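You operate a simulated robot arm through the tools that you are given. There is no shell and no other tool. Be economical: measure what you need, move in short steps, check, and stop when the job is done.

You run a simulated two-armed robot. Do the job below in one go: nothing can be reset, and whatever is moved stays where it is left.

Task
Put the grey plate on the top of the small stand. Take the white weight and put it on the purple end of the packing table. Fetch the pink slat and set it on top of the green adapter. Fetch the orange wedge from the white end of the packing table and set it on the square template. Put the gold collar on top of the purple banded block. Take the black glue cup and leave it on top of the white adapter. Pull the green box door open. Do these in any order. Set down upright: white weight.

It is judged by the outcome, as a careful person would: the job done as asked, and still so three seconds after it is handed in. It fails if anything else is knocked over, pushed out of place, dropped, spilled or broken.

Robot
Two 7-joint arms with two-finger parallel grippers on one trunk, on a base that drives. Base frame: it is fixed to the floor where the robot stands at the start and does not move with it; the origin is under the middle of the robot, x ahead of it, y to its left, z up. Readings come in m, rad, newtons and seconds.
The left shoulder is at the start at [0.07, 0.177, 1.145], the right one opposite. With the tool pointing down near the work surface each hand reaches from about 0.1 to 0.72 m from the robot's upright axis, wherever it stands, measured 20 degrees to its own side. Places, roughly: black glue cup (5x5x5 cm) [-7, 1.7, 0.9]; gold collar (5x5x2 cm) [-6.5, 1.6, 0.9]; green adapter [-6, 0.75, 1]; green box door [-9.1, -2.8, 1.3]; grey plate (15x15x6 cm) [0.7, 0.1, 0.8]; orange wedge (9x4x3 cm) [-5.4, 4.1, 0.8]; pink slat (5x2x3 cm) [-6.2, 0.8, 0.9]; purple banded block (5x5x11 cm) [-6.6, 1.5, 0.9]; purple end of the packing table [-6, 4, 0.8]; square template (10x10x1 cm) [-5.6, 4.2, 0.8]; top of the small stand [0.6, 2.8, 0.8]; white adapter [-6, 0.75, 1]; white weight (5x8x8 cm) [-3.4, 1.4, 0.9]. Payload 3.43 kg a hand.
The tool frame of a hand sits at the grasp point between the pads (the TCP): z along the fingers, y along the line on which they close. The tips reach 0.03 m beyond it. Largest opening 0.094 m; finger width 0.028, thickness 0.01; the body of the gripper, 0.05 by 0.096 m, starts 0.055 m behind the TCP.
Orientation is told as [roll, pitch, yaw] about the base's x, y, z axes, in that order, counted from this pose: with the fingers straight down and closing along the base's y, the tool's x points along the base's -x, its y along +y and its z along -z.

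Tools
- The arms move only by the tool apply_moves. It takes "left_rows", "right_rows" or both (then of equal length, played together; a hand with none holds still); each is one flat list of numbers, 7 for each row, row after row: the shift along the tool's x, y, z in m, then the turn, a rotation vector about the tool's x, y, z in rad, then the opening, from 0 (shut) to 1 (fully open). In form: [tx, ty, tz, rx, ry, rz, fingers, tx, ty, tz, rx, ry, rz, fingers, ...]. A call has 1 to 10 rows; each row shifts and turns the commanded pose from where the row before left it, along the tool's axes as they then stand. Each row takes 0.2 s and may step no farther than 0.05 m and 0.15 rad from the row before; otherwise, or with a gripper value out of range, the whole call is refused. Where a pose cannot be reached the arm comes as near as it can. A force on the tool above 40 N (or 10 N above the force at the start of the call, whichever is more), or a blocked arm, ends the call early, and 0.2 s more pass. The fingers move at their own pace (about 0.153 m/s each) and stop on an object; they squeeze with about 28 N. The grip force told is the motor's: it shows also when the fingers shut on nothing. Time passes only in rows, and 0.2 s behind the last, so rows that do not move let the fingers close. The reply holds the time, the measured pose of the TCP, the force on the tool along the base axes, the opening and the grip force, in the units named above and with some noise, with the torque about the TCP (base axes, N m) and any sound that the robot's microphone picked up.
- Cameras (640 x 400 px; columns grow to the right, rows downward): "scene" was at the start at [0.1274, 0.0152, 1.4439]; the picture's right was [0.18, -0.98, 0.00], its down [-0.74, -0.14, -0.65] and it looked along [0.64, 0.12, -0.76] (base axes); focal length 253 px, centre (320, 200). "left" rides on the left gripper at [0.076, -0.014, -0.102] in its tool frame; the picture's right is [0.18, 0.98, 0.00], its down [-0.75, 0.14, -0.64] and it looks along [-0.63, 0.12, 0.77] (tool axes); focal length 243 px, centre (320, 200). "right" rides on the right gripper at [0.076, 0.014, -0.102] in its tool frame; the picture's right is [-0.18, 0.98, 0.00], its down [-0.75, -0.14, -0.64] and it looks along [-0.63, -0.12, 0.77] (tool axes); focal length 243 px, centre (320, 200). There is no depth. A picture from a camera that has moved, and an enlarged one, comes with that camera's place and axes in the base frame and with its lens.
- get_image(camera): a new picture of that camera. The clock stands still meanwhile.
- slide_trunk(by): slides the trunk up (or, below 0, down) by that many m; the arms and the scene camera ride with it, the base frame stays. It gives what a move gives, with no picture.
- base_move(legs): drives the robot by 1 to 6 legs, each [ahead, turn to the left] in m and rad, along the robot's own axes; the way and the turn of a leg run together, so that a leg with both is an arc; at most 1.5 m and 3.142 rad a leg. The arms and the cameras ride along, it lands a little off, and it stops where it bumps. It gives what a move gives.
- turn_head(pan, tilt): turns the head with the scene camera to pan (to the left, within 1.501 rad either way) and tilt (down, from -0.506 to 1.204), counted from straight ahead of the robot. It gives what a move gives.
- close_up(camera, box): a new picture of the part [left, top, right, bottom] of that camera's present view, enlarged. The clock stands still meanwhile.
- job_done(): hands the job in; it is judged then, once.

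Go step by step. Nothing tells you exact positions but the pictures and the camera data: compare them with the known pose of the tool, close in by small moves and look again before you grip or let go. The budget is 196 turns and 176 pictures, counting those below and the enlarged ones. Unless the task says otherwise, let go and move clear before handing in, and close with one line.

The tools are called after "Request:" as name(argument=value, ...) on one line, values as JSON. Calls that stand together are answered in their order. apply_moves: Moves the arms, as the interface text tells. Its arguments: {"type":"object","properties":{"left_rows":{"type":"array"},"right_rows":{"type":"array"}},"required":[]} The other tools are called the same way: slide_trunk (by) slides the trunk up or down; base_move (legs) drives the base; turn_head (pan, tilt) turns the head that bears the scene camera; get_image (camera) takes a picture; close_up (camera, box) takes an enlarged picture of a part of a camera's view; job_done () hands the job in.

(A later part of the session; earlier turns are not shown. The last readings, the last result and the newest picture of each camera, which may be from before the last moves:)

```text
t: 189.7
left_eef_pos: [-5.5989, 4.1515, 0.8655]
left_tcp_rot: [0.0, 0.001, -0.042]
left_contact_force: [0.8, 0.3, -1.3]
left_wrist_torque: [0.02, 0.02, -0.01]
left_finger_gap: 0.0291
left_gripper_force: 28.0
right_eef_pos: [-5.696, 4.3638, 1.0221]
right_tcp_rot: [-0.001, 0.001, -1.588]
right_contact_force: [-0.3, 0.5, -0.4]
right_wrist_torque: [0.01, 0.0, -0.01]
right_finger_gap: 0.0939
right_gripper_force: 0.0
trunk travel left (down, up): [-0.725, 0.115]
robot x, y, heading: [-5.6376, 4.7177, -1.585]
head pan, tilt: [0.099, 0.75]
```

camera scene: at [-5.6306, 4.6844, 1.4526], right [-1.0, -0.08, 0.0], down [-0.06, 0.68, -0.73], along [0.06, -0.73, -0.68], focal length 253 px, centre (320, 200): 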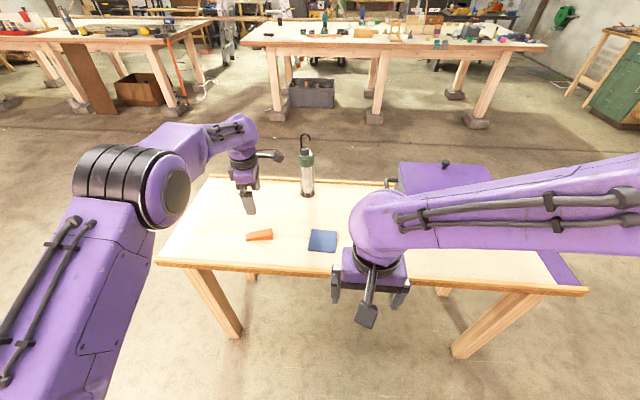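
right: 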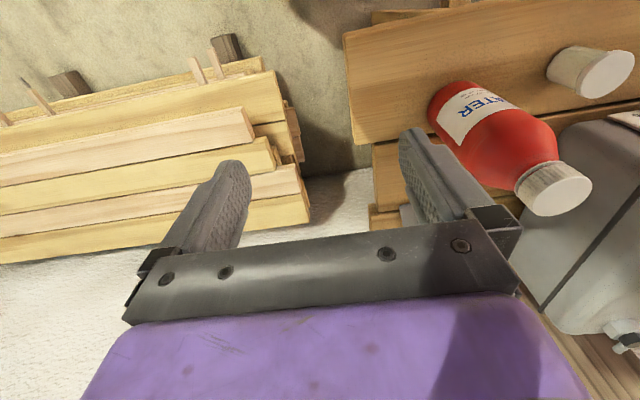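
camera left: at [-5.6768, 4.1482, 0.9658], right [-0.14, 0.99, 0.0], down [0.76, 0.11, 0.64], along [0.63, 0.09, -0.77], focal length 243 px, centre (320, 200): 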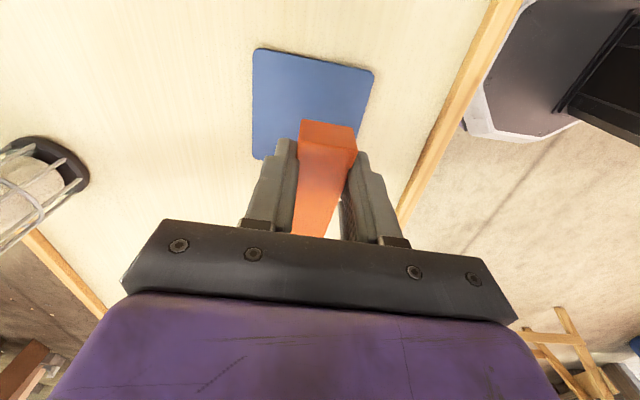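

Request:
apply_moves(left_rows=[0.019, 0, 0, 0, 0, 0, 0, 0, 0, 0.03, 0, 0, 0, 0, 0, 0, 0.01, 0, 0, 0, 0, 0, 0, 0, 0, 0, 0, 0])

Request:
get_image(camera="left")

Request:
close_up(camera="scene", box=[240, 190, 400, 290])

```text
t: 190.7
left_eef_pos: [-5.6199, 4.1538, 0.8263]
left_tcp_rot: [0.002, 0.001, -0.044]
left_contact_force: [1.3, -0.1, -0.1]
left_wrist_torque: [-0.01, 0.0, -0.04]
left_finger_gap: 0.0285
left_gripper_force: 27.5
right_eef_pos: [-5.6964, 4.3657, 1.0238]
right_tcp_rot: [-0.001, -0.001, -1.587]
right_contact_force: [0.1, 0.5, 0.2]
right_wrist_torque: [-0.02, 0.05, 0.01]
right_finger_gap: 0.0939
right_gripper_force: 0.0
trunk travel left (down, up): [-0.725, 0.115]
robot x, y, heading: [-5.6432, 4.7181, -1.581]
head pan, tilt: [0.099, 0.75]
```

```text
115 pictures are left
camera left: at [-5.6959, 4.1415, 0.9296], right [-0.14, 0.99, 0.0], down [0.76, 0.11, 0.64], along [0.63, 0.09, -0.77], focal length 243 px, centre (320, 200)
```

left: 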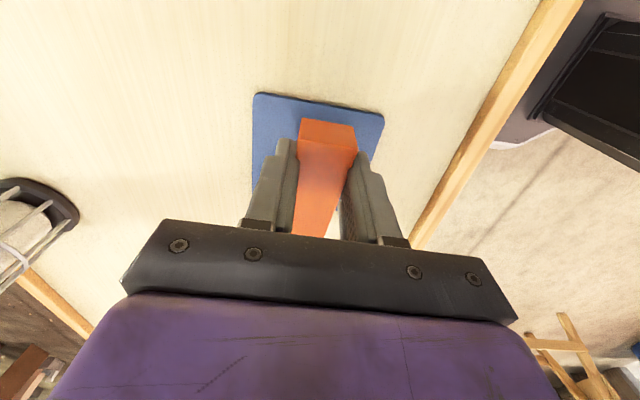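

```text
4.00 times, centred on (320, 240) of scene
camera zoom: at [-5.6321, 4.5862, 1.4527], right [-1.0, -0.08, 0.0], down [-0.06, 0.68, -0.73], along [0.06, -0.73, -0.68], focal length 1012 px, centre (320, 40)
```

zoom: 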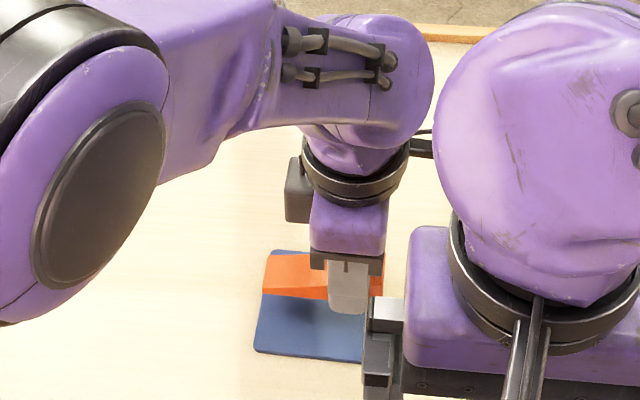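

Wedge and template line up within a few mm. Small trim and lowering.

Request:
apply_moves(left_rows=[-0.002, -0.004, 0.01, 0, 0, 0, 0, 0, 0, 0.008, 0, 0, 0, 0, 0, 0, 0.004, 0, 0, 0, 0, 0, 0, 0.003, 0, 0, 0, 0, 0, 0, 0, 0, 0, 0, 0])

Request:
get_image(camera="left")

```text
t: 191.9
left_eef_pos: [-5.6189, 4.1495, 0.8018]
left_tcp_rot: [0.002, 0.002, -0.042]
left_contact_force: [-0.5, 0.2, -0.1]
left_wrist_torque: [0.0, 0.01, 0.0]
left_finger_gap: 0.0288
left_gripper_force: 28.3
right_eef_pos: [-5.6948, 4.3647, 1.0225]
right_tcp_rot: [-0.001, -0.001, -1.585]
right_contact_force: [0.5, 0.3, 0.5]
right_wrist_torque: [0.01, -0.02, -0.01]
right_finger_gap: 0.0942
right_gripper_force: 0.1
trunk travel left (down, up): [-0.725, 0.115]
robot x, y, heading: [-5.6387, 4.7164, -1.587]
head pan, tilt: [0.099, 0.75]
```

```text
113 pictures are left
camera left: at [-5.6937, 4.1366, 0.9044], right [-0.14, 0.99, 0.0], down [0.76, 0.11, 0.64], along [0.63, 0.09, -0.77], focal length 243 px, centre (320, 200)
```

left: 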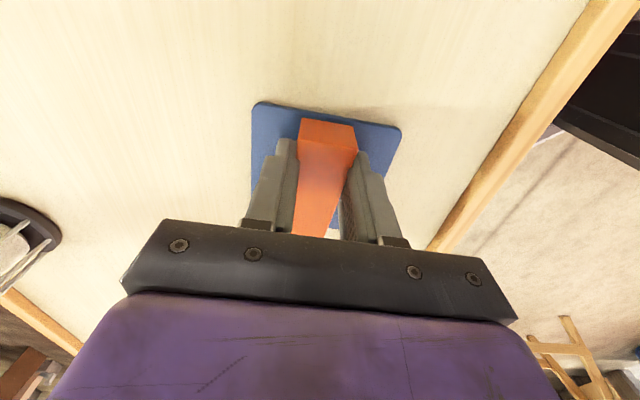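

Request:
apply_moves(left_rows=[0, 0, 0.003, 0, 0, 0, 0, 0, 0, 0.003, 0, 0, 0, 0, 0, 0, 0.003, 0, 0, 0, 0, 0, 0, 0, 0, 0, 0, 0])

```text
t: 192.9
left_eef_pos: [-5.6171, 4.1468, 0.7952]
left_tcp_rot: [-0.003, 0.001, -0.042]
left_contact_force: [0.3, -3.0, 20.5]
left_wrist_torque: [-0.09, -0.37, -0.06]
left_finger_gap: 0.0287
left_gripper_force: 28.1
right_eef_pos: [-5.6944, 4.3661, 1.024]
right_tcp_rot: [-0.001, -0.001, -1.587]
right_contact_force: [0.4, 0.1, 0.0]
right_wrist_torque: [-0.01, 0.03, 0.01]
right_finger_gap: 0.0938
right_gripper_force: 0.1
trunk travel left (down, up): [-0.725, 0.115]
robot x, y, heading: [-5.6353, 4.7166, -1.586]
head pan, tilt: [0.099, 0.75]
```

Touching. Release and rise.

Request:
apply_moves(left_rows=[0, 0, -0.003, 0, 0, 0, 0, 0, 0, 0, 0, 0, 0, 0.4, 0, 0, 0, 0, 0, 0, 0.5, 0, 0, 0, 0, 0, 0, 0.55, 0, 0, -0.03, 0, 0, 0, 0.55, 0, 0, -0.045, 0, 0, 0, 0.55, 0, 0, -0.045, 0, 0, 0, 0.55, 0, 0, -0.045, 0, 0, 0, 0.55, 0, 0, -0.045, 0, 0, 0, 0.55, 0, 0, -0.045, 0, 0, 0, 0.55])

Request:
get_image(camera="left")

```text
t: 195.1
left_eef_pos: [-5.6052, 4.1466, 1.044]
left_tcp_rot: [0.021, 0.017, -0.019]
left_contact_force: [0.0, 0.2, 0.2]
left_wrist_torque: [-0.03, -0.02, 0.02]
left_finger_gap: 0.0519
left_gripper_force: 0.1
right_eef_pos: [-5.695, 4.3639, 1.022]
right_tcp_rot: [0.0, 0.001, -1.587]
right_contact_force: [0.2, -0.6, 0.9]
right_wrist_torque: [0.0, 0.05, -0.01]
right_finger_gap: 0.0939
right_gripper_force: 0.0
trunk travel left (down, up): [-0.725, 0.115]
robot x, y, heading: [-5.6392, 4.7194, -1.591]
head pan, tilt: [0.099, 0.75]
```

```text
112 pictures are left
camera left: at [-5.6785, 4.1296, 1.1474], right [-0.17, 0.99, 0.02], down [0.77, 0.11, 0.63], along [0.62, 0.12, -0.77], focal length 243 px, centre (320, 200)
```

left: 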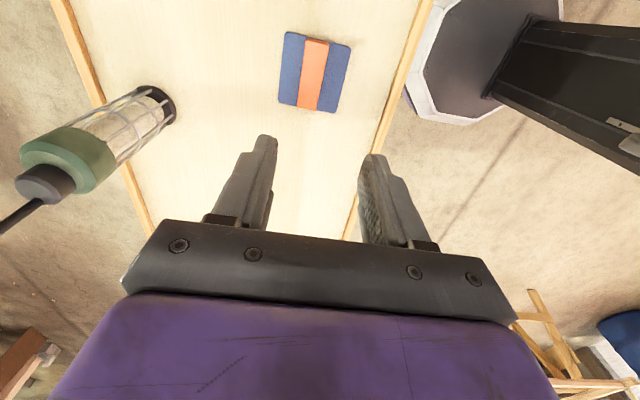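

The wedge lies wholly on the template. Now I'll return the left hand to neutral, back away, and go around to the middle table.

Request:
apply_moves(left_rows=[-0.045, 0, 0, 0, 0, 0, 0.55, -0.045, 0.02, 0, 0, 0, 0, 0.55, -0.045, 0.03, 0, 0, 0, 0, 0.55, -0.03, 0.03, 0, 0, 0, 0, 0.55, 0, 0, 0, 0, 0, 0.148, 0.8, 0, 0, 0, 0, 0, 0.148, 0.8, 0, 0, 0, 0, 0, 0.148, 0.8, 0, 0, 0, 0, 0, 0.148, 0.8, 0, 0, 0, 0, 0, 0.148, 0.8, 0, 0, 0, 0, 0, 0.148, 0.8])

Request:
apply_moves(left_rows=[0, 0, 0, 0, 0, 0.148, 0.8, 0, 0, 0, 0, 0, 0.148, 0.8, 0, 0, 0, 0, 0, 0.148, 0.8, 0, 0, 0, 0, 0, 0.12, 0.8, 0, 0, 0, 0, 0, 0.11, 1])

Request:
base_move(legs=[[-0.3, 0], [0, 1.59], [1.1, 0], [0, -1.571], [1.0, 0], [1.0, 0]])

Request:
turn_head(pan=-0.8, tilt=0.4)

Request:
get_image(camera="scene")

```text
refused: row 3 steps farther than a row can; nothing moved
```

```text
t: 196.3
left_eef_pos: [-5.6157, 4.1483, 1.0507]
left_tcp_rot: [-0.001, 0.002, -0.722]
left_contact_force: [0.1, -0.7, 0.2]
left_wrist_torque: [0.03, 0.03, 0.0]
left_finger_gap: 0.0941
left_gripper_force: 0.0
right_eef_pos: [-5.6948, 4.3631, 1.0237]
right_tcp_rot: [-0.001, -0.001, -1.585]
right_contact_force: [-0.2, -0.8, 0.1]
right_wrist_torque: [0.0, 0.02, 0.01]
right_finger_gap: 0.0938
right_gripper_force: 0.0
trunk travel left (down, up): [-0.725, 0.115]
robot x, y, heading: [-5.6368, 4.7178, -1.586]
head pan, tilt: [0.099, 0.75]
```

```text
t: 221.0
left_eef_pos: [-4.5318, 2.4606, 1.0496]
left_tcp_rot: [0.001, 0.001, -0.718]
left_contact_force: [0.0, 0.1, 0.2]
left_wrist_torque: [-0.01, -0.05, -0.02]
left_finger_gap: 0.094
left_gripper_force: 0.0
right_eef_pos: [-4.6115, 2.6756, 1.0219]
right_tcp_rot: [0.0, -0.001, -1.587]
right_contact_force: [-0.3, -0.6, 0.2]
right_wrist_torque: [0.02, 0.01, 0.03]
right_finger_gap: 0.094
right_gripper_force: 0.0
trunk travel left (down, up): [-0.725, 0.115]
robot x, y, heading: [-4.5549, 3.0304, -1.586]
head pan, tilt: [0.099, 0.75]
```

```text
t: 222.2
left_eef_pos: [-4.5307, 2.4613, 1.05]
left_tcp_rot: [0.001, 0.003, -0.719]
left_contact_force: [-0.6, -0.4, 0.6]
left_wrist_torque: [0.02, -0.02, -0.01]
left_finger_gap: 0.094
left_gripper_force: 0.1
right_eef_pos: [-4.6109, 2.6749, 1.0231]
right_tcp_rot: [0.001, -0.001, -1.585]
right_contact_force: [-0.1, 0.3, -1.2]
right_wrist_torque: [0.0, 0.02, 0.0]
right_finger_gap: 0.0941
right_gripper_force: 0.0
trunk travel left (down, up): [-0.725, 0.115]
robot x, y, heading: [-4.5534, 3.0302, -1.584]
head pan, tilt: [-0.799, 0.4]
```

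```text
111 pictures are left
camera scene: at [-4.6216, 2.9165, 1.4837], right [-0.69, 0.73, 0.0], down [0.28, 0.27, -0.92], along [-0.67, -0.63, -0.39], focal length 253 px, centre (320, 200)
```

scene: 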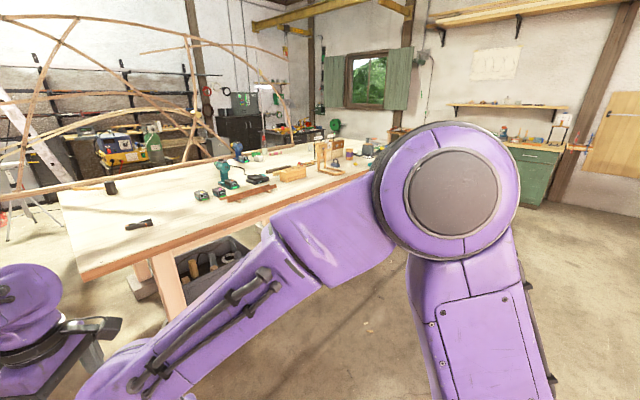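

Request:
apply_moves(left_rows=[0, 0, 0, 0, 0, 0.144, 1, 0, 0, 0, 0, 0, 0.144, 1, 0, 0, 0, 0, 0, 0.144, 1, 0, 0, 0, 0, 0, 0.144, 1, 0, 0, 0, 0, 0, 0.144, 1, 0, 0, 0, 0, 0, 0.144, 1, 0.03, 0.04, 0, 0, 0, 0, 1, 0.03, 0.04, 0, 0, 0, 0, 1, 0.03, 0.04, 0, 0, 0, 0, 1, 0.03, 0.04, 0, 0, 0, 0, 1])

Request:
base_move(legs=[[0, -1.557], [1.0, 0], [0.9, 0], [0, 1.571]])

Request:
turn_head(pan=0.0, tilt=0.5)

Request:
get_image(camera="scene")

```text
t: 224.4
left_eef_pos: [-4.3685, 2.5804, 1.0496]
left_tcp_rot: [-0.005, 0.001, -1.582]
left_contact_force: [0.1, 0.1, -0.1]
left_wrist_torque: [-0.04, 0.04, 0.0]
left_finger_gap: 0.094
left_gripper_force: 0.1
right_eef_pos: [-4.6093, 2.6776, 1.0236]
right_tcp_rot: [-0.001, 0.0, -1.584]
right_contact_force: [-0.3, 0.3, -0.5]
right_wrist_torque: [-0.02, 0.04, 0.02]
right_finger_gap: 0.0943
right_gripper_force: 0.0
trunk travel left (down, up): [-0.725, 0.115]
robot x, y, heading: [-4.5553, 3.0283, -1.587]
head pan, tilt: [-0.799, 0.4]
```

```text
t: 241.6
left_eef_pos: [-6.2642, 2.5608, 1.0476]
left_tcp_rot: [0.0, 0.001, -1.538]
left_contact_force: [0.4, 0.3, 0.4]
left_wrist_torque: [0.03, -0.02, 0.02]
left_finger_gap: 0.094
left_gripper_force: 0.1
right_eef_pos: [-6.5079, 2.6475, 1.0237]
right_tcp_rot: [0.001, -0.001, -1.544]
right_contact_force: [0.0, -0.8, 0.2]
right_wrist_torque: [-0.02, -0.02, 0.01]
right_finger_gap: 0.0942
right_gripper_force: 0.0
trunk travel left (down, up): [-0.725, 0.115]
robot x, y, heading: [-6.4675, 3.0061, -1.546]
head pan, tilt: [-0.799, 0.4]
```

```text
t: 242.7
left_eef_pos: [-6.265, 2.5602, 1.0489]
left_tcp_rot: [-0.001, 0.003, -1.539]
left_contact_force: [1.3, 0.8, 0.2]
left_wrist_torque: [0.01, -0.01, 0.02]
left_finger_gap: 0.094
left_gripper_force: 0.1
right_eef_pos: [-6.5078, 2.6481, 1.0225]
right_tcp_rot: [-0.001, -0.001, -1.545]
right_contact_force: [-0.1, -0.5, 0.7]
right_wrist_torque: [0.03, 0.01, -0.04]
right_finger_gap: 0.0941
right_gripper_force: 0.0
trunk travel left (down, up): [-0.725, 0.115]
robot x, y, heading: [-6.4627, 3.0025, -1.544]
head pan, tilt: [0.0, 0.499]
```

```text
110 pictures are left
camera scene: at [-6.4619, 2.8633, 1.4746], right [-1.0, -0.02, 0.0], down [-0.01, 0.48, -0.88], along [0.02, -0.88, -0.48], focal length 253 px, centre (320, 200)
```

scene: 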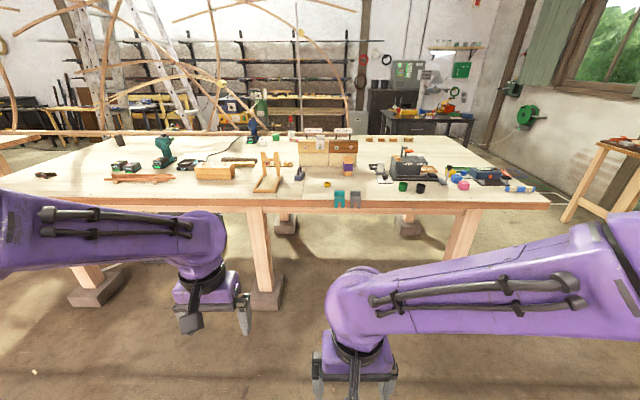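

Request:
close_up(camera="scene", box=[220, 110, 380, 210])

Request:
close_up(camera="scene", box=[360, 110, 520, 210])

```text
4.00 times, centred on (300, 160) of scene
camera zoom: at [-6.4619, 2.8633, 1.4746], right [-1.0, -0.02, 0.0], down [-0.01, 0.48, -0.88], along [0.02, -0.88, -0.48], focal length 1012 px, centre (400, 360)
```

zoom: 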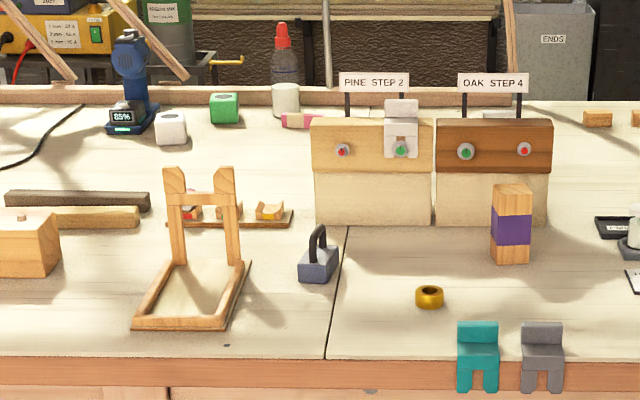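

```text
4.00 times, centred on (440, 160) of scene
camera zoom: at [-6.4619, 2.8633, 1.4746], right [-1.0, -0.02, 0.0], down [-0.01, 0.48, -0.88], along [0.02, -0.88, -0.48], focal length 1012 px, centre (-160, 360)
```

zoom: 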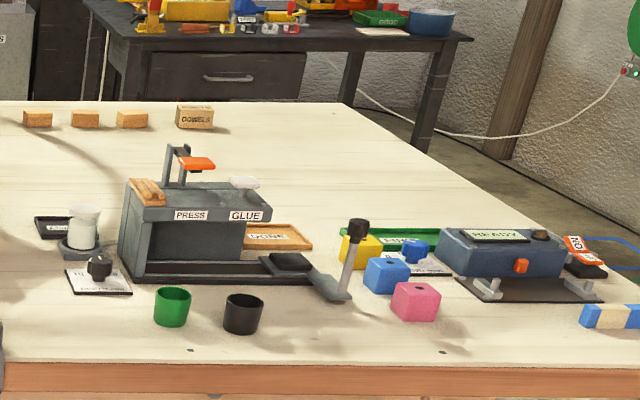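

The table is clear now: collar at about [-6.47, 1.59], banded block [-6.60, 1.44], black cup [-6.97, 1.66]; the pink slat and the green and white adapter cubes are at its far side. I'll park at x ≈ −6.7 so the left hand does the collar and the right takes the cup.

Request:
base_move(legs=[[0, -1.597], [0.24, 0], [0, 1.571], [0.85, 0]])

Request:
turn_head(pan=0.0, tilt=0.8)

Request:
get_image(camera="scene")

Request:
get_image(camera="left")

```text
t: 256.4
left_eef_pos: [-6.4766, 1.7123, 1.0484]
left_tcp_rot: [-0.002, 0.002, -1.536]
left_contact_force: [0.4, -0.5, -0.8]
left_wrist_torque: [0.03, 0.0, -0.02]
left_finger_gap: 0.0941
left_gripper_force: 0.2
right_eef_pos: [-6.7209, 1.7986, 1.0239]
right_tcp_rot: [0.0, -0.001, -1.539]
right_contact_force: [-0.1, -0.4, -0.4]
right_wrist_torque: [-0.01, 0.0, 0.0]
right_finger_gap: 0.0939
right_gripper_force: 0.0
trunk travel left (down, up): [-0.725, 0.115]
robot x, y, heading: [-6.6806, 2.1543, -1.544]
head pan, tilt: [0.0, 0.499]
```

```text
t: 257.2
left_eef_pos: [-6.4788, 1.712, 1.0488]
left_tcp_rot: [0.0, 0.002, -1.534]
left_contact_force: [0.1, -0.6, -0.3]
left_wrist_torque: [0.02, 0.0, 0.01]
left_finger_gap: 0.0941
left_gripper_force: 0.0
right_eef_pos: [-6.7222, 1.7971, 1.023]
right_tcp_rot: [-0.001, -0.001, -1.538]
right_contact_force: [0.5, -1.2, 0.0]
right_wrist_torque: [0.0, 0.0, -0.02]
right_finger_gap: 0.094
right_gripper_force: 0.0
trunk travel left (down, up): [-0.725, 0.115]
robot x, y, heading: [-6.6833, 2.1529, -1.537]
head pan, tilt: [0.0, 0.799]
```

```text
107 pictures are left
camera scene: at [-6.6771, 2.0238, 1.4487], right [-1.0, -0.03, 0.0], down [-0.02, 0.72, -0.7], along [0.02, -0.7, -0.72], focal length 253 px, centre (320, 200)
```

scene: 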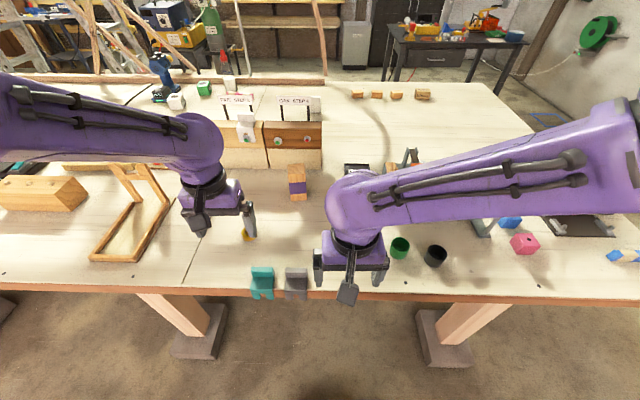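

```text
106 pictures are left
camera left: at [-6.4939, 1.7863, 1.1517], right [0.98, 0.22, 0.0], down [0.17, -0.75, 0.64], along [0.14, -0.62, -0.77], focal length 243 px, centre (320, 200)
```

left: 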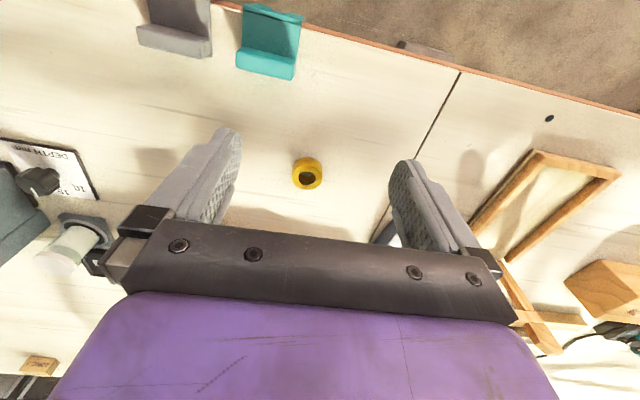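

Request:
base_move(legs=[[0.1, 0]])

Request:
get_image(camera="left")

```text
t: 258.3
left_eef_pos: [-6.4751, 1.6122, 1.0484]
left_tcp_rot: [-0.001, 0.002, -1.534]
left_contact_force: [0.5, 0.0, -0.4]
left_wrist_torque: [0.04, 0.01, 0.02]
left_finger_gap: 0.0942
left_gripper_force: 0.1
right_eef_pos: [-6.719, 1.6986, 1.0229]
right_tcp_rot: [0.0, -0.002, -1.538]
right_contact_force: [0.4, 0.2, -0.1]
right_wrist_torque: [-0.01, 0.02, -0.02]
right_finger_gap: 0.0941
right_gripper_force: 0.1
trunk travel left (down, up): [-0.725, 0.115]
robot x, y, heading: [-6.6787, 2.0566, -1.541]
head pan, tilt: [0.0, 0.799]
```

```text
105 pictures are left
camera left: at [-6.4908, 1.6869, 1.152], right [0.98, 0.22, 0.0], down [0.17, -0.75, 0.64], along [0.14, -0.63, -0.77], focal length 243 px, centre (320, 200)
```

left: 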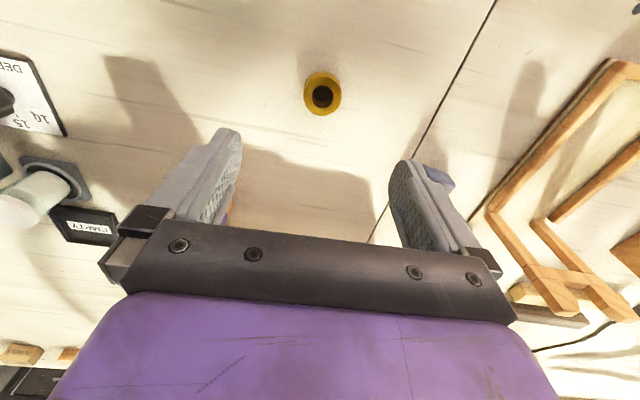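

Request:
apply_moves(left_rows=[0.001, 0.003, 0.05, 0, 0, 0, 1, 0, 0, 0.05, 0, 0, 0, 1, 0, 0, 0.02, 0, 0, 0, 0.8, 0, 0, 0, 0, 0, 0, 0.8])

Request:
get_image(camera="left")

Request:
close_up(camera="scene", box=[180, 180, 340, 280])

```text
refused: row 1 steps farther than a row can; nothing moved
```

```text
104 pictures are left
camera left: at [-6.4908, 1.6869, 1.152], right [0.98, 0.22, 0.0], down [0.17, -0.75, 0.64], along [0.14, -0.63, -0.77], focal length 243 px, centre (320, 200)
```

left: 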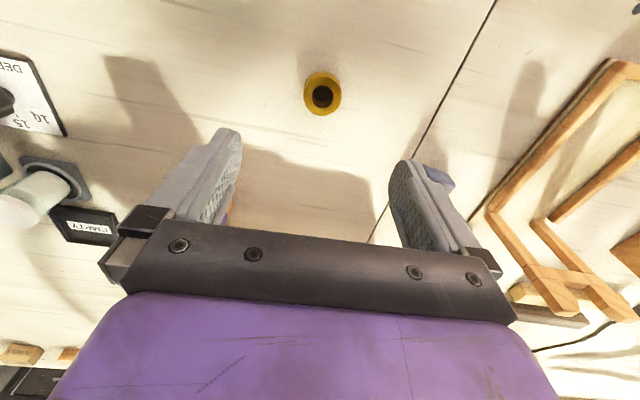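

```text
4.00 times, centred on (260, 230) of scene
camera zoom: at [-6.6741, 1.9246, 1.4487], right [-1.0, -0.03, 0.0], down [-0.02, 0.72, -0.7], along [0.02, -0.7, -0.72], focal length 1012 px, centre (560, 80)
```

zoom: 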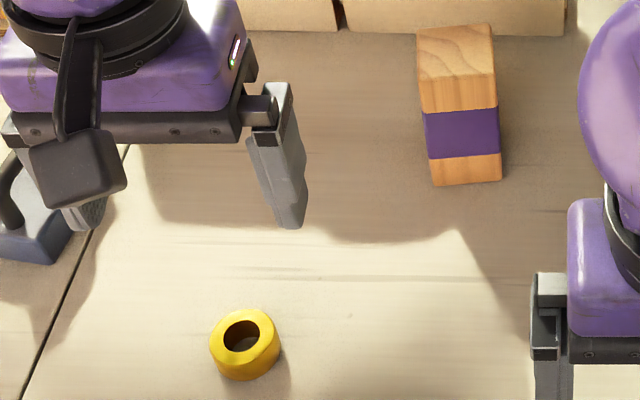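

Collar at [-6.471, 1.611]; block top centre near [-6.59, 1.444, 0.98]. Descending on the collar.

Request:
apply_moves(left_rows=[0.001, 0.004, 0.045, 0, 0, 0, 1, 0, 0, 0.045, 0, 0, 0, 1, 0, 0, 0.03, 0, 0, 0, 0.8, 0, 0, 0, 0, 0, 0, 0.8])

Request:
get_image(camera="left")

```text
t: 259.3
left_eef_pos: [-6.4722, 1.6119, 0.9295]
left_tcp_rot: [-0.003, 0.0, -1.534]
left_contact_force: [-0.4, 0.2, 0.4]
left_wrist_torque: [-0.04, 0.02, 0.03]
left_finger_gap: 0.0753
left_gripper_force: 0.1
right_eef_pos: [-6.719, 1.6989, 1.0235]
right_tcp_rot: [0.0, -0.002, -1.538]
right_contact_force: [-0.5, -0.3, -0.5]
right_wrist_torque: [-0.01, 0.0, -0.01]
right_finger_gap: 0.0939
right_gripper_force: 0.0
trunk travel left (down, up): [-0.725, 0.115]
robot x, y, heading: [-6.6772, 2.057, -1.543]
head pan, tilt: [0.0, 0.799]
```

```text
102 pictures are left
camera left: at [-6.4883, 1.6876, 1.0316], right [0.98, 0.22, 0.0], down [0.17, -0.75, 0.64], along [0.14, -0.63, -0.77], focal length 243 px, centre (320, 200)
```

left: 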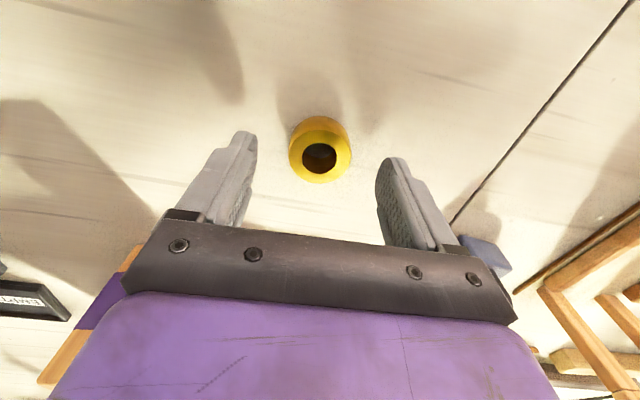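

Request:
apply_moves(left_rows=[0, 0, 0.012, 0, 0, 0, 0.8, 0, 0, 0.007, 0, 0, 0, 0.8, 0, 0, 0.004, 0, 0, 0, 0.8, 0, 0, 0, 0, 0, 0, 0.8])

Request:
get_image(camera="left")

```text
t: 260.3
left_eef_pos: [-6.4717, 1.614, 0.9105]
left_tcp_rot: [-0.001, -0.012, -1.534]
left_contact_force: [-1.3, 8.7, 21.4]
left_wrist_torque: [0.55, -0.36, 0.28]
left_finger_gap: 0.0758
left_gripper_force: 1.2
right_eef_pos: [-6.7202, 1.7018, 1.0243]
right_tcp_rot: [0.002, -0.005, -1.537]
right_contact_force: [0.8, -0.4, 0.0]
right_wrist_torque: [-0.04, 0.04, -0.04]
right_finger_gap: 0.0942
right_gripper_force: 0.1
trunk travel left (down, up): [-0.725, 0.115]
robot x, y, heading: [-6.6818, 2.0509, -1.538]
head pan, tilt: [0.0, 0.799]
stopped in row 4 (left hand): the force on the tool passed its limit at 43 N (the readings are from after the stop); the commanded pose is now the measured one
```

```text
101 pictures are left
camera left: at [-6.4884, 1.6888, 1.0123], right [0.98, 0.22, 0.0], down [0.17, -0.74, 0.65], along [0.14, -0.64, -0.76], focal length 243 px, centre (320, 200)
```

left: 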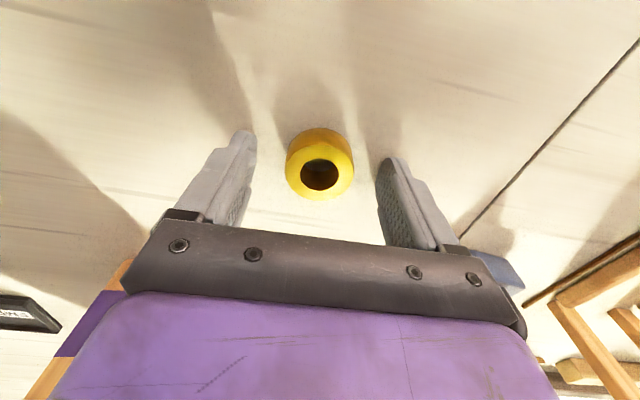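

The tips touched the table (z ≈ 0.88). I'll lift 3 mm and close on the collar.

Request:
apply_moves(left_rows=[0, 0, -0.003, 0, 0, 0, 0.8, 0, 0, 0, 0, 0, 0, 0.4, 0, 0, 0, 0, 0, 0, 0, 0, 0, 0, 0, 0, 0, 0, 0, 0, 0, 0, 0, 0, 0])

Request:
get_image(camera="left")

```text
t: 261.5
left_eef_pos: [-6.4721, 1.6101, 0.9107]
left_tcp_rot: [0.0, -0.007, -1.535]
left_contact_force: [0.0, 0.2, -1.1]
left_wrist_torque: [0.02, -0.02, -0.03]
left_finger_gap: 0.0412
left_gripper_force: 28.6
right_eef_pos: [-6.7199, 1.698, 1.0222]
right_tcp_rot: [-0.001, -0.001, -1.539]
right_contact_force: [-0.4, 0.4, 0.6]
right_wrist_torque: [-0.02, 0.02, 0.02]
right_finger_gap: 0.094
right_gripper_force: 0.1
trunk travel left (down, up): [-0.725, 0.115]
robot x, y, heading: [-6.6767, 2.0498, -1.536]
head pan, tilt: [0.0, 0.799]
```

```text
100 pictures are left
camera left: at [-6.4875, 1.6855, 1.013], right [0.98, 0.22, 0.0], down [0.17, -0.74, 0.65], along [0.14, -0.63, -0.76], focal length 243 px, centre (320, 200)
```

left: 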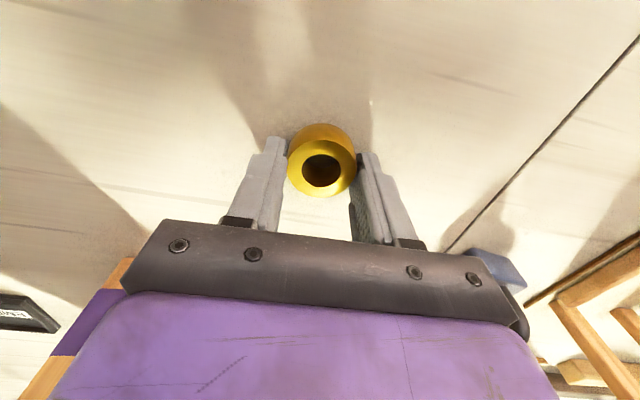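

Collar held. Lift and carry it above the banded block.

Request:
apply_moves(left_rows=[0, 0, -0.03, 0, 0, 0, 0, 0, 0, -0.04, 0, 0, 0, 0, 0, 0, -0.045, 0, 0, 0, 0, 0, 0, -0.045, 0, 0, 0, 0, -0.0336, -0.0248, 0, 0, 0, 0, 0, -0.0336, -0.0248, 0, 0, 0, 0, 0, -0.0336, -0.0248, 0, 0, 0, 0, 0, -0.0336, -0.0248, 0, 0, 0, 0, 0, -0.0336, -0.0248, 0, 0, 0, 0, 0, 0, 0, 0, 0, 0, 0, 0])

Request:
get_image(camera="left")

Request:
close_up(camera="scene", box=[220, 110, 380, 210])

```text
t: 263.7
left_eef_pos: [-6.5879, 1.4427, 1.0711]
left_tcp_rot: [-0.002, -0.007, -1.535]
left_contact_force: [-0.4, 0.9, -1.1]
left_wrist_torque: [-0.01, -0.04, 0.0]
left_finger_gap: 0.0413
left_gripper_force: 28.2
right_eef_pos: [-6.7185, 1.6986, 1.0238]
right_tcp_rot: [0.0, -0.002, -1.539]
right_contact_force: [-0.8, -0.1, 0.4]
right_wrist_torque: [-0.02, 0.02, -0.01]
right_finger_gap: 0.0942
right_gripper_force: 0.0
trunk travel left (down, up): [-0.725, 0.115]
robot x, y, heading: [-6.677, 2.0525, -1.541]
head pan, tilt: [0.0, 0.799]
```

```text
99 pictures are left
camera left: at [-6.6045, 1.5165, 1.1743], right [0.98, 0.22, 0.0], down [0.17, -0.74, 0.65], along [0.14, -0.63, -0.76], focal length 243 px, centre (320, 200)
```

left: 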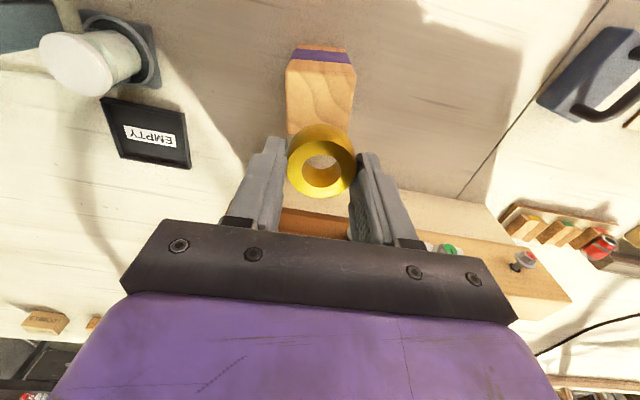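

```text
4.00 times, centred on (300, 160) of scene
camera zoom: at [-6.6734, 1.9251, 1.4488], right [-1.0, -0.03, 0.0], down [-0.02, 0.72, -0.7], along [0.02, -0.7, -0.72], focal length 1012 px, centre (400, 360)
```

zoom: 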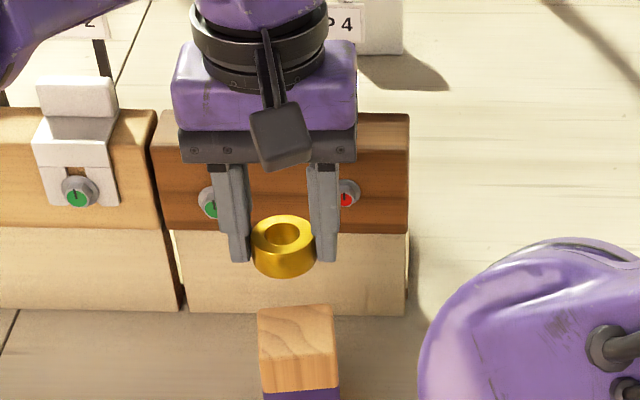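

The collar is nearly over the block's top (centre ≈ [-6.592, 1.452], top 0.99). Trim and lower.

Request:
apply_moves(left_rows=[0.004, -0.004, 0.02, 0, 0, 0, 0, 0, 0, 0.015, 0, 0, 0, 0, 0, 0, 0, 0, 0, 0, 0])

Request:
close_up(camera="scene", box=[250, 140, 346, 200])

Request:
get_image(camera="left")

```text
t: 264.5
left_eef_pos: [-6.5923, 1.4423, 1.0368]
left_tcp_rot: [-0.003, -0.006, -1.534]
left_contact_force: [0.1, 0.2, -1.3]
left_wrist_torque: [0.0, 0.02, -0.02]
left_finger_gap: 0.041
left_gripper_force: 27.9
right_eef_pos: [-6.7187, 1.6978, 1.0233]
right_tcp_rot: [0.001, -0.001, -1.54]
right_contact_force: [-0.3, 0.3, -0.2]
right_wrist_torque: [-0.01, -0.04, -0.02]
right_finger_gap: 0.0942
right_gripper_force: 0.0
trunk travel left (down, up): [-0.725, 0.115]
robot x, y, heading: [-6.6778, 2.0549, -1.539]
head pan, tilt: [0.0, 0.799]
```

```text
6.67 times, centred on (298, 170) of scene
camera zoom: at [-6.6741, 1.9237, 1.4486], right [-1.0, -0.03, 0.0], down [-0.02, 0.72, -0.7], along [0.02, -0.7, -0.72], focal length 1686 px, centre (467, 400)
```

zoom: 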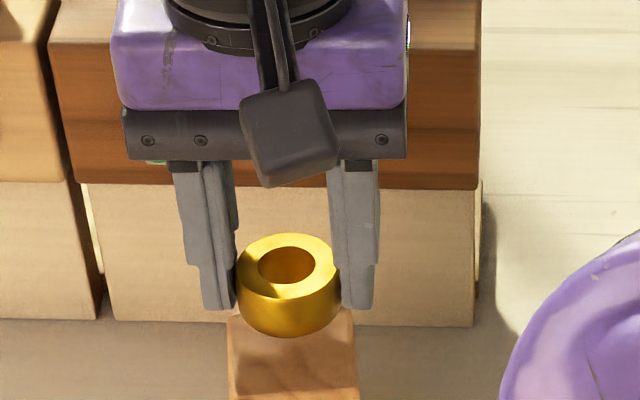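

```text
96 pictures are left
camera left: at [-6.6085, 1.5175, 1.1394], right [0.98, 0.22, 0.0], down [0.17, -0.74, 0.65], along [0.14, -0.63, -0.76], focal length 243 px, centre (320, 200)
```

left: 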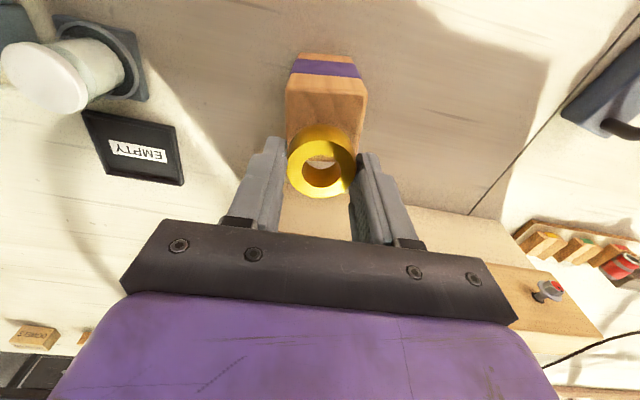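

Request:
close_up(camera="left", box=[240, 40, 400, 200])

```text
2.50 times, centred on (320, 120) of left
camera zoom: at [-6.6085, 1.5175, 1.1394], right [0.98, 0.22, 0.0], down [0.17, -0.74, 0.65], along [0.14, -0.63, -0.76], focal length 606 px, centre (320, 400)
```

zoom: 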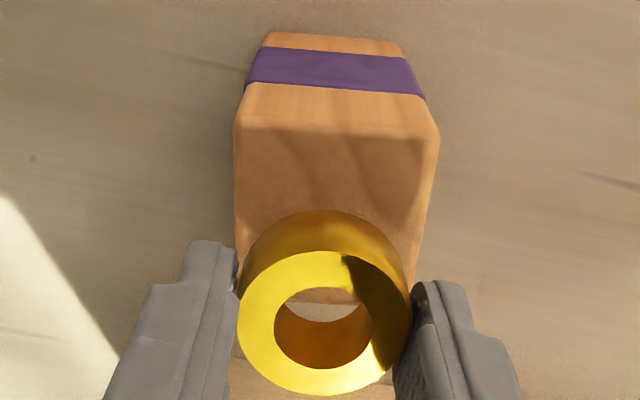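

The collar is over the block; trim 5 mm toward me and lower to contact.

Request:
apply_moves(left_rows=[0.005, 0.001, 0.006, 0, 0, 0, 0, 0, 0, 0.004, 0, 0, 0, 0, 0, 0, 0.003, 0, 0, 0, 0, 0, 0, 0, 0, 0, 0, 0])

Request:
close_up(camera="left", box=[240, 40, 400, 200])

```text
t: 265.5
left_eef_pos: [-6.5908, 1.4471, 1.0239]
left_tcp_rot: [-0.001, -0.006, -1.534]
left_contact_force: [1.0, 0.4, -1.8]
left_wrist_torque: [-0.02, -0.01, 0.01]
left_finger_gap: 0.041
left_gripper_force: 28.0
right_eef_pos: [-6.7185, 1.6979, 1.0234]
right_tcp_rot: [0.001, 0.001, -1.539]
right_contact_force: [-0.3, -0.2, 0.0]
right_wrist_torque: [0.01, -0.01, -0.02]
right_finger_gap: 0.0939
right_gripper_force: 0.0
trunk travel left (down, up): [-0.725, 0.115]
robot x, y, heading: [-6.6738, 2.0557, -1.546]
head pan, tilt: [0.0, 0.799]
```

```text
2.50 times, centred on (320, 120) of left
camera zoom: at [-6.6073, 1.5224, 1.126], right [0.98, 0.22, 0.0], down [0.17, -0.74, 0.65], along [0.14, -0.63, -0.76], focal length 606 px, centre (320, 400)
```

zoom: 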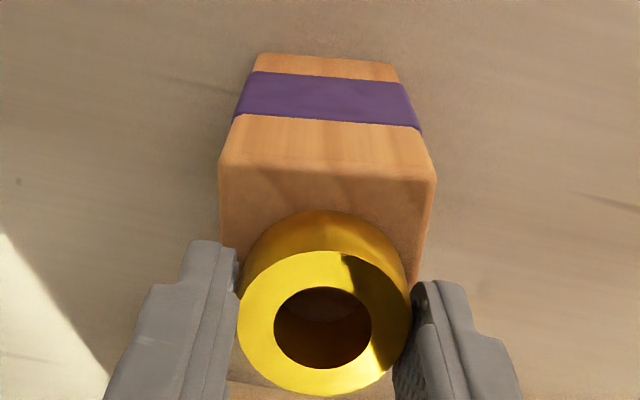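

Request:
apply_moves(left_rows=[0, 0, 0.003, 0, 0, 0, 0, 0, 0, 0.003, 0, 0, 0, 0, 0, 0, 0, 0, 0, 0, 0])

```text
t: 266.3
left_eef_pos: [-6.5909, 1.4462, 1.0206]
left_tcp_rot: [0.0, -0.012, -1.534]
left_contact_force: [1.0, -3.5, 13.2]
left_wrist_torque: [0.0, -0.25, -0.03]
left_finger_gap: 0.0412
left_gripper_force: 27.7
right_eef_pos: [-6.7189, 1.698, 1.0238]
right_tcp_rot: [0.0, -0.001, -1.539]
right_contact_force: [-1.4, 0.6, -0.6]
right_wrist_torque: [0.02, -0.02, -0.02]
right_finger_gap: 0.0942
right_gripper_force: 0.0
trunk travel left (down, up): [-0.725, 0.115]
robot x, y, heading: [-6.6798, 2.0515, -1.533]
head pan, tilt: [0.0, 0.799]
```

Contact at 13 N. I'll ease 1 mm, open gently, and rise.

Request:
apply_moves(left_rows=[0, 0, -0.002, 0, 0, 0, 0, 0, 0, 0, 0, 0, 0, 0.48, 0, 0, 0, 0, 0, 0, 0.55, 0, 0, 0, 0, 0, 0, 0.65, 0, 0, -0.02, 0, 0, 0, 0.65, 0, 0, -0.04, 0, 0, 0, 0.65, 0, 0, -0.045, 0, 0, 0, 0.65])

Request:
close_up(camera="left", box=[200, 0, 440, 150])

Request:
close_up(camera="scene", box=[250, 140, 346, 200])

```text
t: 267.9
left_eef_pos: [-6.5928, 1.447, 1.126]
left_tcp_rot: [-0.002, -0.007, -1.535]
left_contact_force: [0.3, 0.2, -0.5]
left_wrist_torque: [0.01, -0.02, -0.02]
left_finger_gap: 0.0612
left_gripper_force: 0.1
right_eef_pos: [-6.7191, 1.6973, 1.0236]
right_tcp_rot: [0.0, -0.004, -1.539]
right_contact_force: [0.4, 0.8, 0.0]
right_wrist_torque: [0.01, 0.02, -0.01]
right_finger_gap: 0.0939
right_gripper_force: 0.2
trunk travel left (down, up): [-0.725, 0.115]
robot x, y, heading: [-6.6774, 2.0532, -1.537]
head pan, tilt: [0.0, 0.799]
```

```text
2.67 times, centred on (320, 75) of left
camera zoom: at [-6.6089, 1.5223, 1.2283], right [0.98, 0.22, 0.0], down [0.17, -0.74, 0.65], along [0.14, -0.63, -0.76], focal length 647 px, centre (320, 533)
```

zoom: 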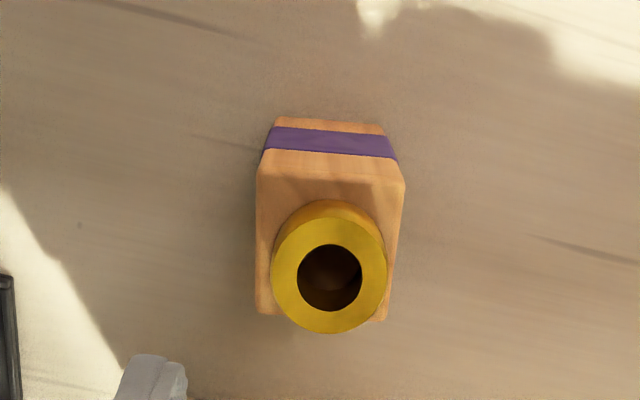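

```text
6.67 times, centred on (298, 170) of scene
camera zoom: at [-6.6743, 1.9243, 1.4486], right [-1.0, -0.03, 0.0], down [-0.02, 0.72, -0.7], along [0.02, -0.7, -0.72], focal length 1686 px, centre (467, 400)
```

zoom: 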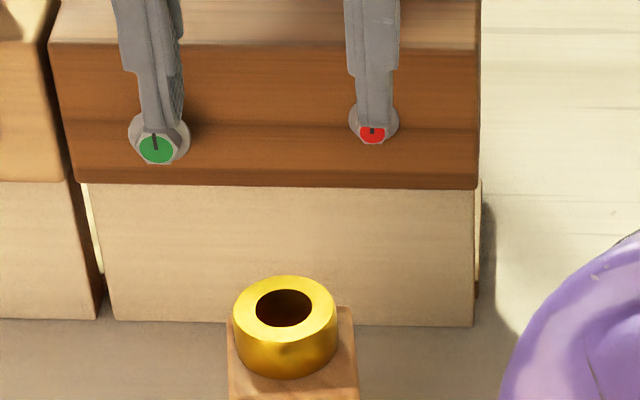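

The collar sits centred on the block. I'll withdraw the left hand and send the right hand above the black cup.

Request:
apply_moves(left_rows=[0.04, 0.01, 0, 0, 0, 0, 0.65, 0.04, 0.02, 0, 0, 0, 0, 0.65, 0.04, 0.02, 0, 0, 0, 0, 0.65, 0.04, 0.02, 0, 0, 0, 0, 0.65, 0, 0.03, 0, 0, 0, 0, 0.65, 0, 0.02, 0, 0, 0, 0, 0.65], right_rows=[-0.0055, -0.0394, 0, 0, 0, 0, 0.7, -0.0055, -0.0394, 0, 0, 0, 0, 0.7, -0.0055, -0.0394, 0, 0, 0, 0, 0.7, -0.0055, -0.0394, 0, 0, 0, 0, 0.7, -0.0055, -0.0394, 0, 0, 0, 0, 0.7, -0.0055, -0.0394, 0, 0, 0, 0, 0.7])

Request:
get_image(camera="right")

Request:
get_image(camera="scene")

```text
t: 269.3
left_eef_pos: [-6.48, 1.6125, 1.1237]
left_tcp_rot: [0.002, -0.008, -1.534]
left_contact_force: [-0.9, 0.5, -0.8]
left_wrist_torque: [-0.03, -0.05, -0.02]
left_finger_gap: 0.0613
left_gripper_force: 0.1
right_eef_pos: [-6.9576, 1.6588, 1.0219]
right_tcp_rot: [0.002, 0.0, -1.541]
right_contact_force: [-0.6, -0.4, -0.6]
right_wrist_torque: [-0.02, -0.02, -0.02]
right_finger_gap: 0.0658
right_gripper_force: 0.0
trunk travel left (down, up): [-0.725, 0.115]
robot x, y, heading: [-6.6744, 2.0505, -1.544]
head pan, tilt: [0.0, 0.799]
```

```text
91 pictures are left
camera right: at [-6.9461, 1.7364, 1.1238], right [0.99, -0.15, 0.0], down [-0.12, -0.76, 0.64], along [-0.1, -0.63, -0.77], focal length 243 px, centre (320, 200)
```

right: 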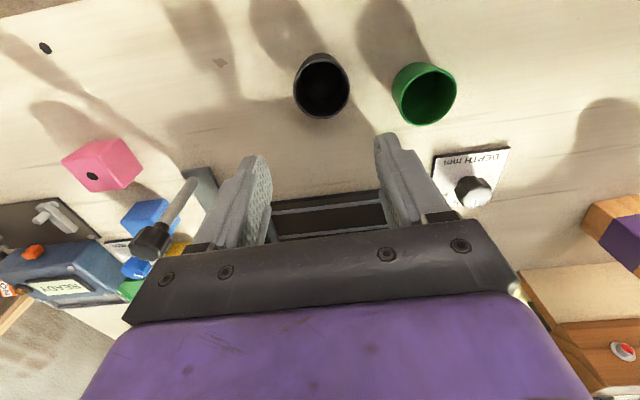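

```text
90 pictures are left
camera scene: at [-6.6776, 1.9236, 1.4486], right [-1.0, -0.03, 0.0], down [-0.02, 0.72, -0.7], along [0.02, -0.7, -0.72], focal length 253 px, centre (320, 200)
```

scene: 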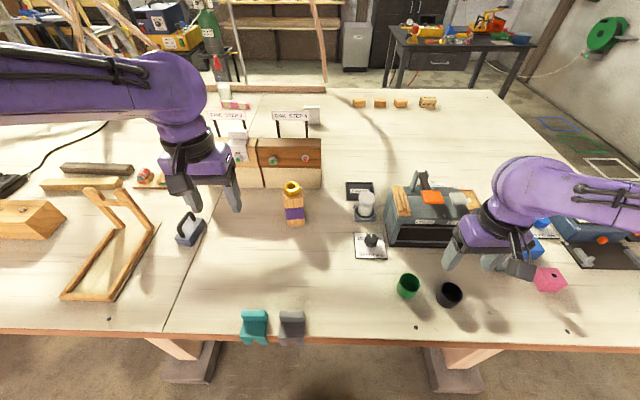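

Cup rim centre ≈ [-6.95, 1.685, 0.93]. Shift above it and descend partway.

Request:
apply_moves(right_rows=[0.026, 0.009, 0, 0, 0, 0, 0.75, 0, 0, 0.03, 0, 0, 0, 0.75, 0, 0, 0.03, 0, 0, 0, 0.75, 0, 0, 0, 0, 0, 0, 0.75])

Request:
get_image(camera="right")

Request:
close_up(camera="scene", box=[370, 220, 530, 320])

```text
t: 270.3
left_eef_pos: [-6.4778, 1.6125, 1.1245]
left_tcp_rot: [-0.001, -0.008, -1.534]
left_contact_force: [0.1, -0.9, -1.4]
left_wrist_torque: [-0.04, -0.02, -0.01]
left_finger_gap: 0.061
left_gripper_force: 0.0
right_eef_pos: [-6.9485, 1.6836, 0.962]
right_tcp_rot: [0.002, -0.003, -1.539]
right_contact_force: [-0.7, 0.1, -0.5]
right_wrist_torque: [-0.05, 0.01, -0.02]
right_finger_gap: 0.0708
right_gripper_force: 0.1
trunk travel left (down, up): [-0.725, 0.115]
robot x, y, heading: [-6.6777, 2.052, -1.543]
head pan, tilt: [0.0, 0.799]
```

```text
89 pictures are left
camera right: at [-6.937, 1.7614, 1.0643], right [0.99, -0.15, 0.0], down [-0.12, -0.76, 0.64], along [-0.1, -0.64, -0.77], focal length 243 px, centre (320, 200)
```

right: 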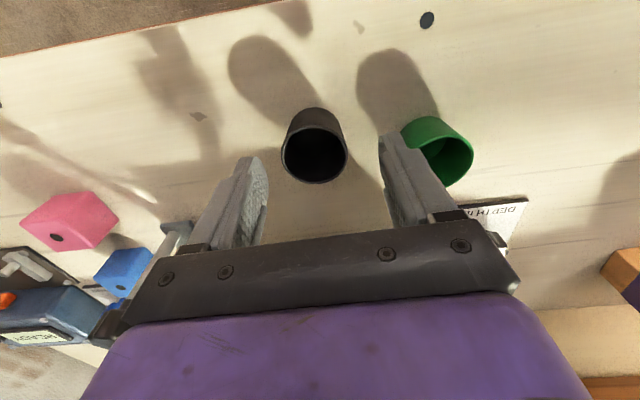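

```text
4.00 times, centred on (450, 270) of scene
camera zoom: at [-6.6755, 1.9244, 1.4487], right [-1.0, -0.03, 0.0], down [-0.02, 0.72, -0.7], along [0.02, -0.7, -0.72], focal length 1012 px, centre (-200, -80)
```

zoom: 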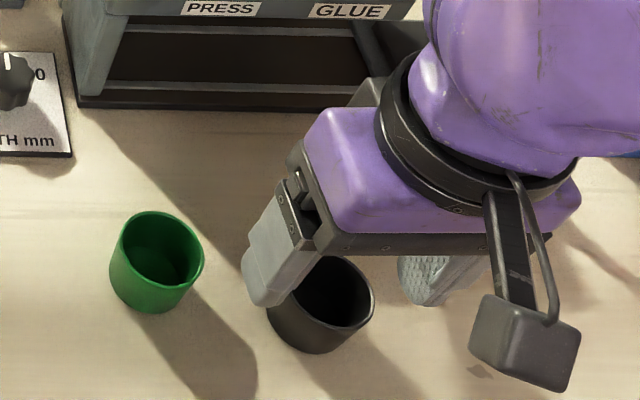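

Request:
apply_moves(right_rows=[0.003, -0.004, 0.02, 0, 0, 0, 0.75, 0, 0, 0.015, 0, 0, 0, 0.75, 0, 0, 0.008, 0, 0, 0, 0.75, 0, 0, 0, 0, 0, 0, 0.5, 0, 0, 0, 0, 0, 0, 0.2, 0, 0, 0, 0, 0, 0, 0, 0, 0, 0, 0, 0, 0, 0])

Request:
get_image(camera="right")

```text
t: 271.9
left_eef_pos: [-6.4763, 1.612, 1.1244]
left_tcp_rot: [-0.002, -0.009, -1.533]
left_contact_force: [-0.3, 0.6, 1.0]
left_wrist_torque: [0.0, -0.01, 0.01]
left_finger_gap: 0.0613
left_gripper_force: 0.0
right_eef_pos: [-6.9503, 1.6873, 0.9221]
right_tcp_rot: [-0.001, -0.002, -1.539]
right_contact_force: [0.0, 0.2, 1.0]
right_wrist_torque: [-0.01, 0.02, 0.0]
right_finger_gap: 0.0476
right_gripper_force: 27.9
trunk travel left (down, up): [-0.725, 0.115]
robot x, y, heading: [-6.6802, 2.0569, -1.542]
head pan, tilt: [0.0, 0.799]
```

```text
87 pictures are left
camera right: at [-6.9396, 1.7643, 1.0224], right [0.99, -0.15, 0.0], down [-0.12, -0.76, 0.64], along [-0.1, -0.64, -0.77], focal length 243 px, centre (320, 200)
```

right: 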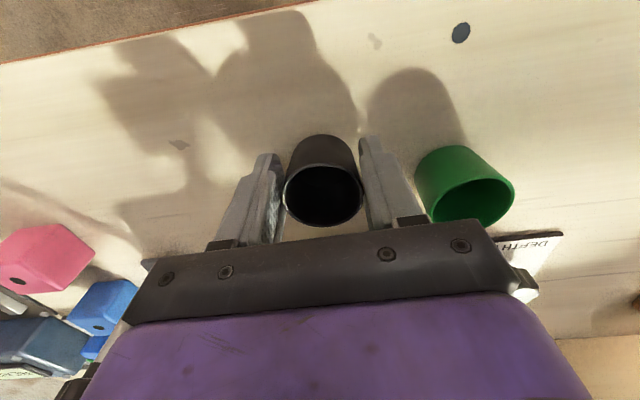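

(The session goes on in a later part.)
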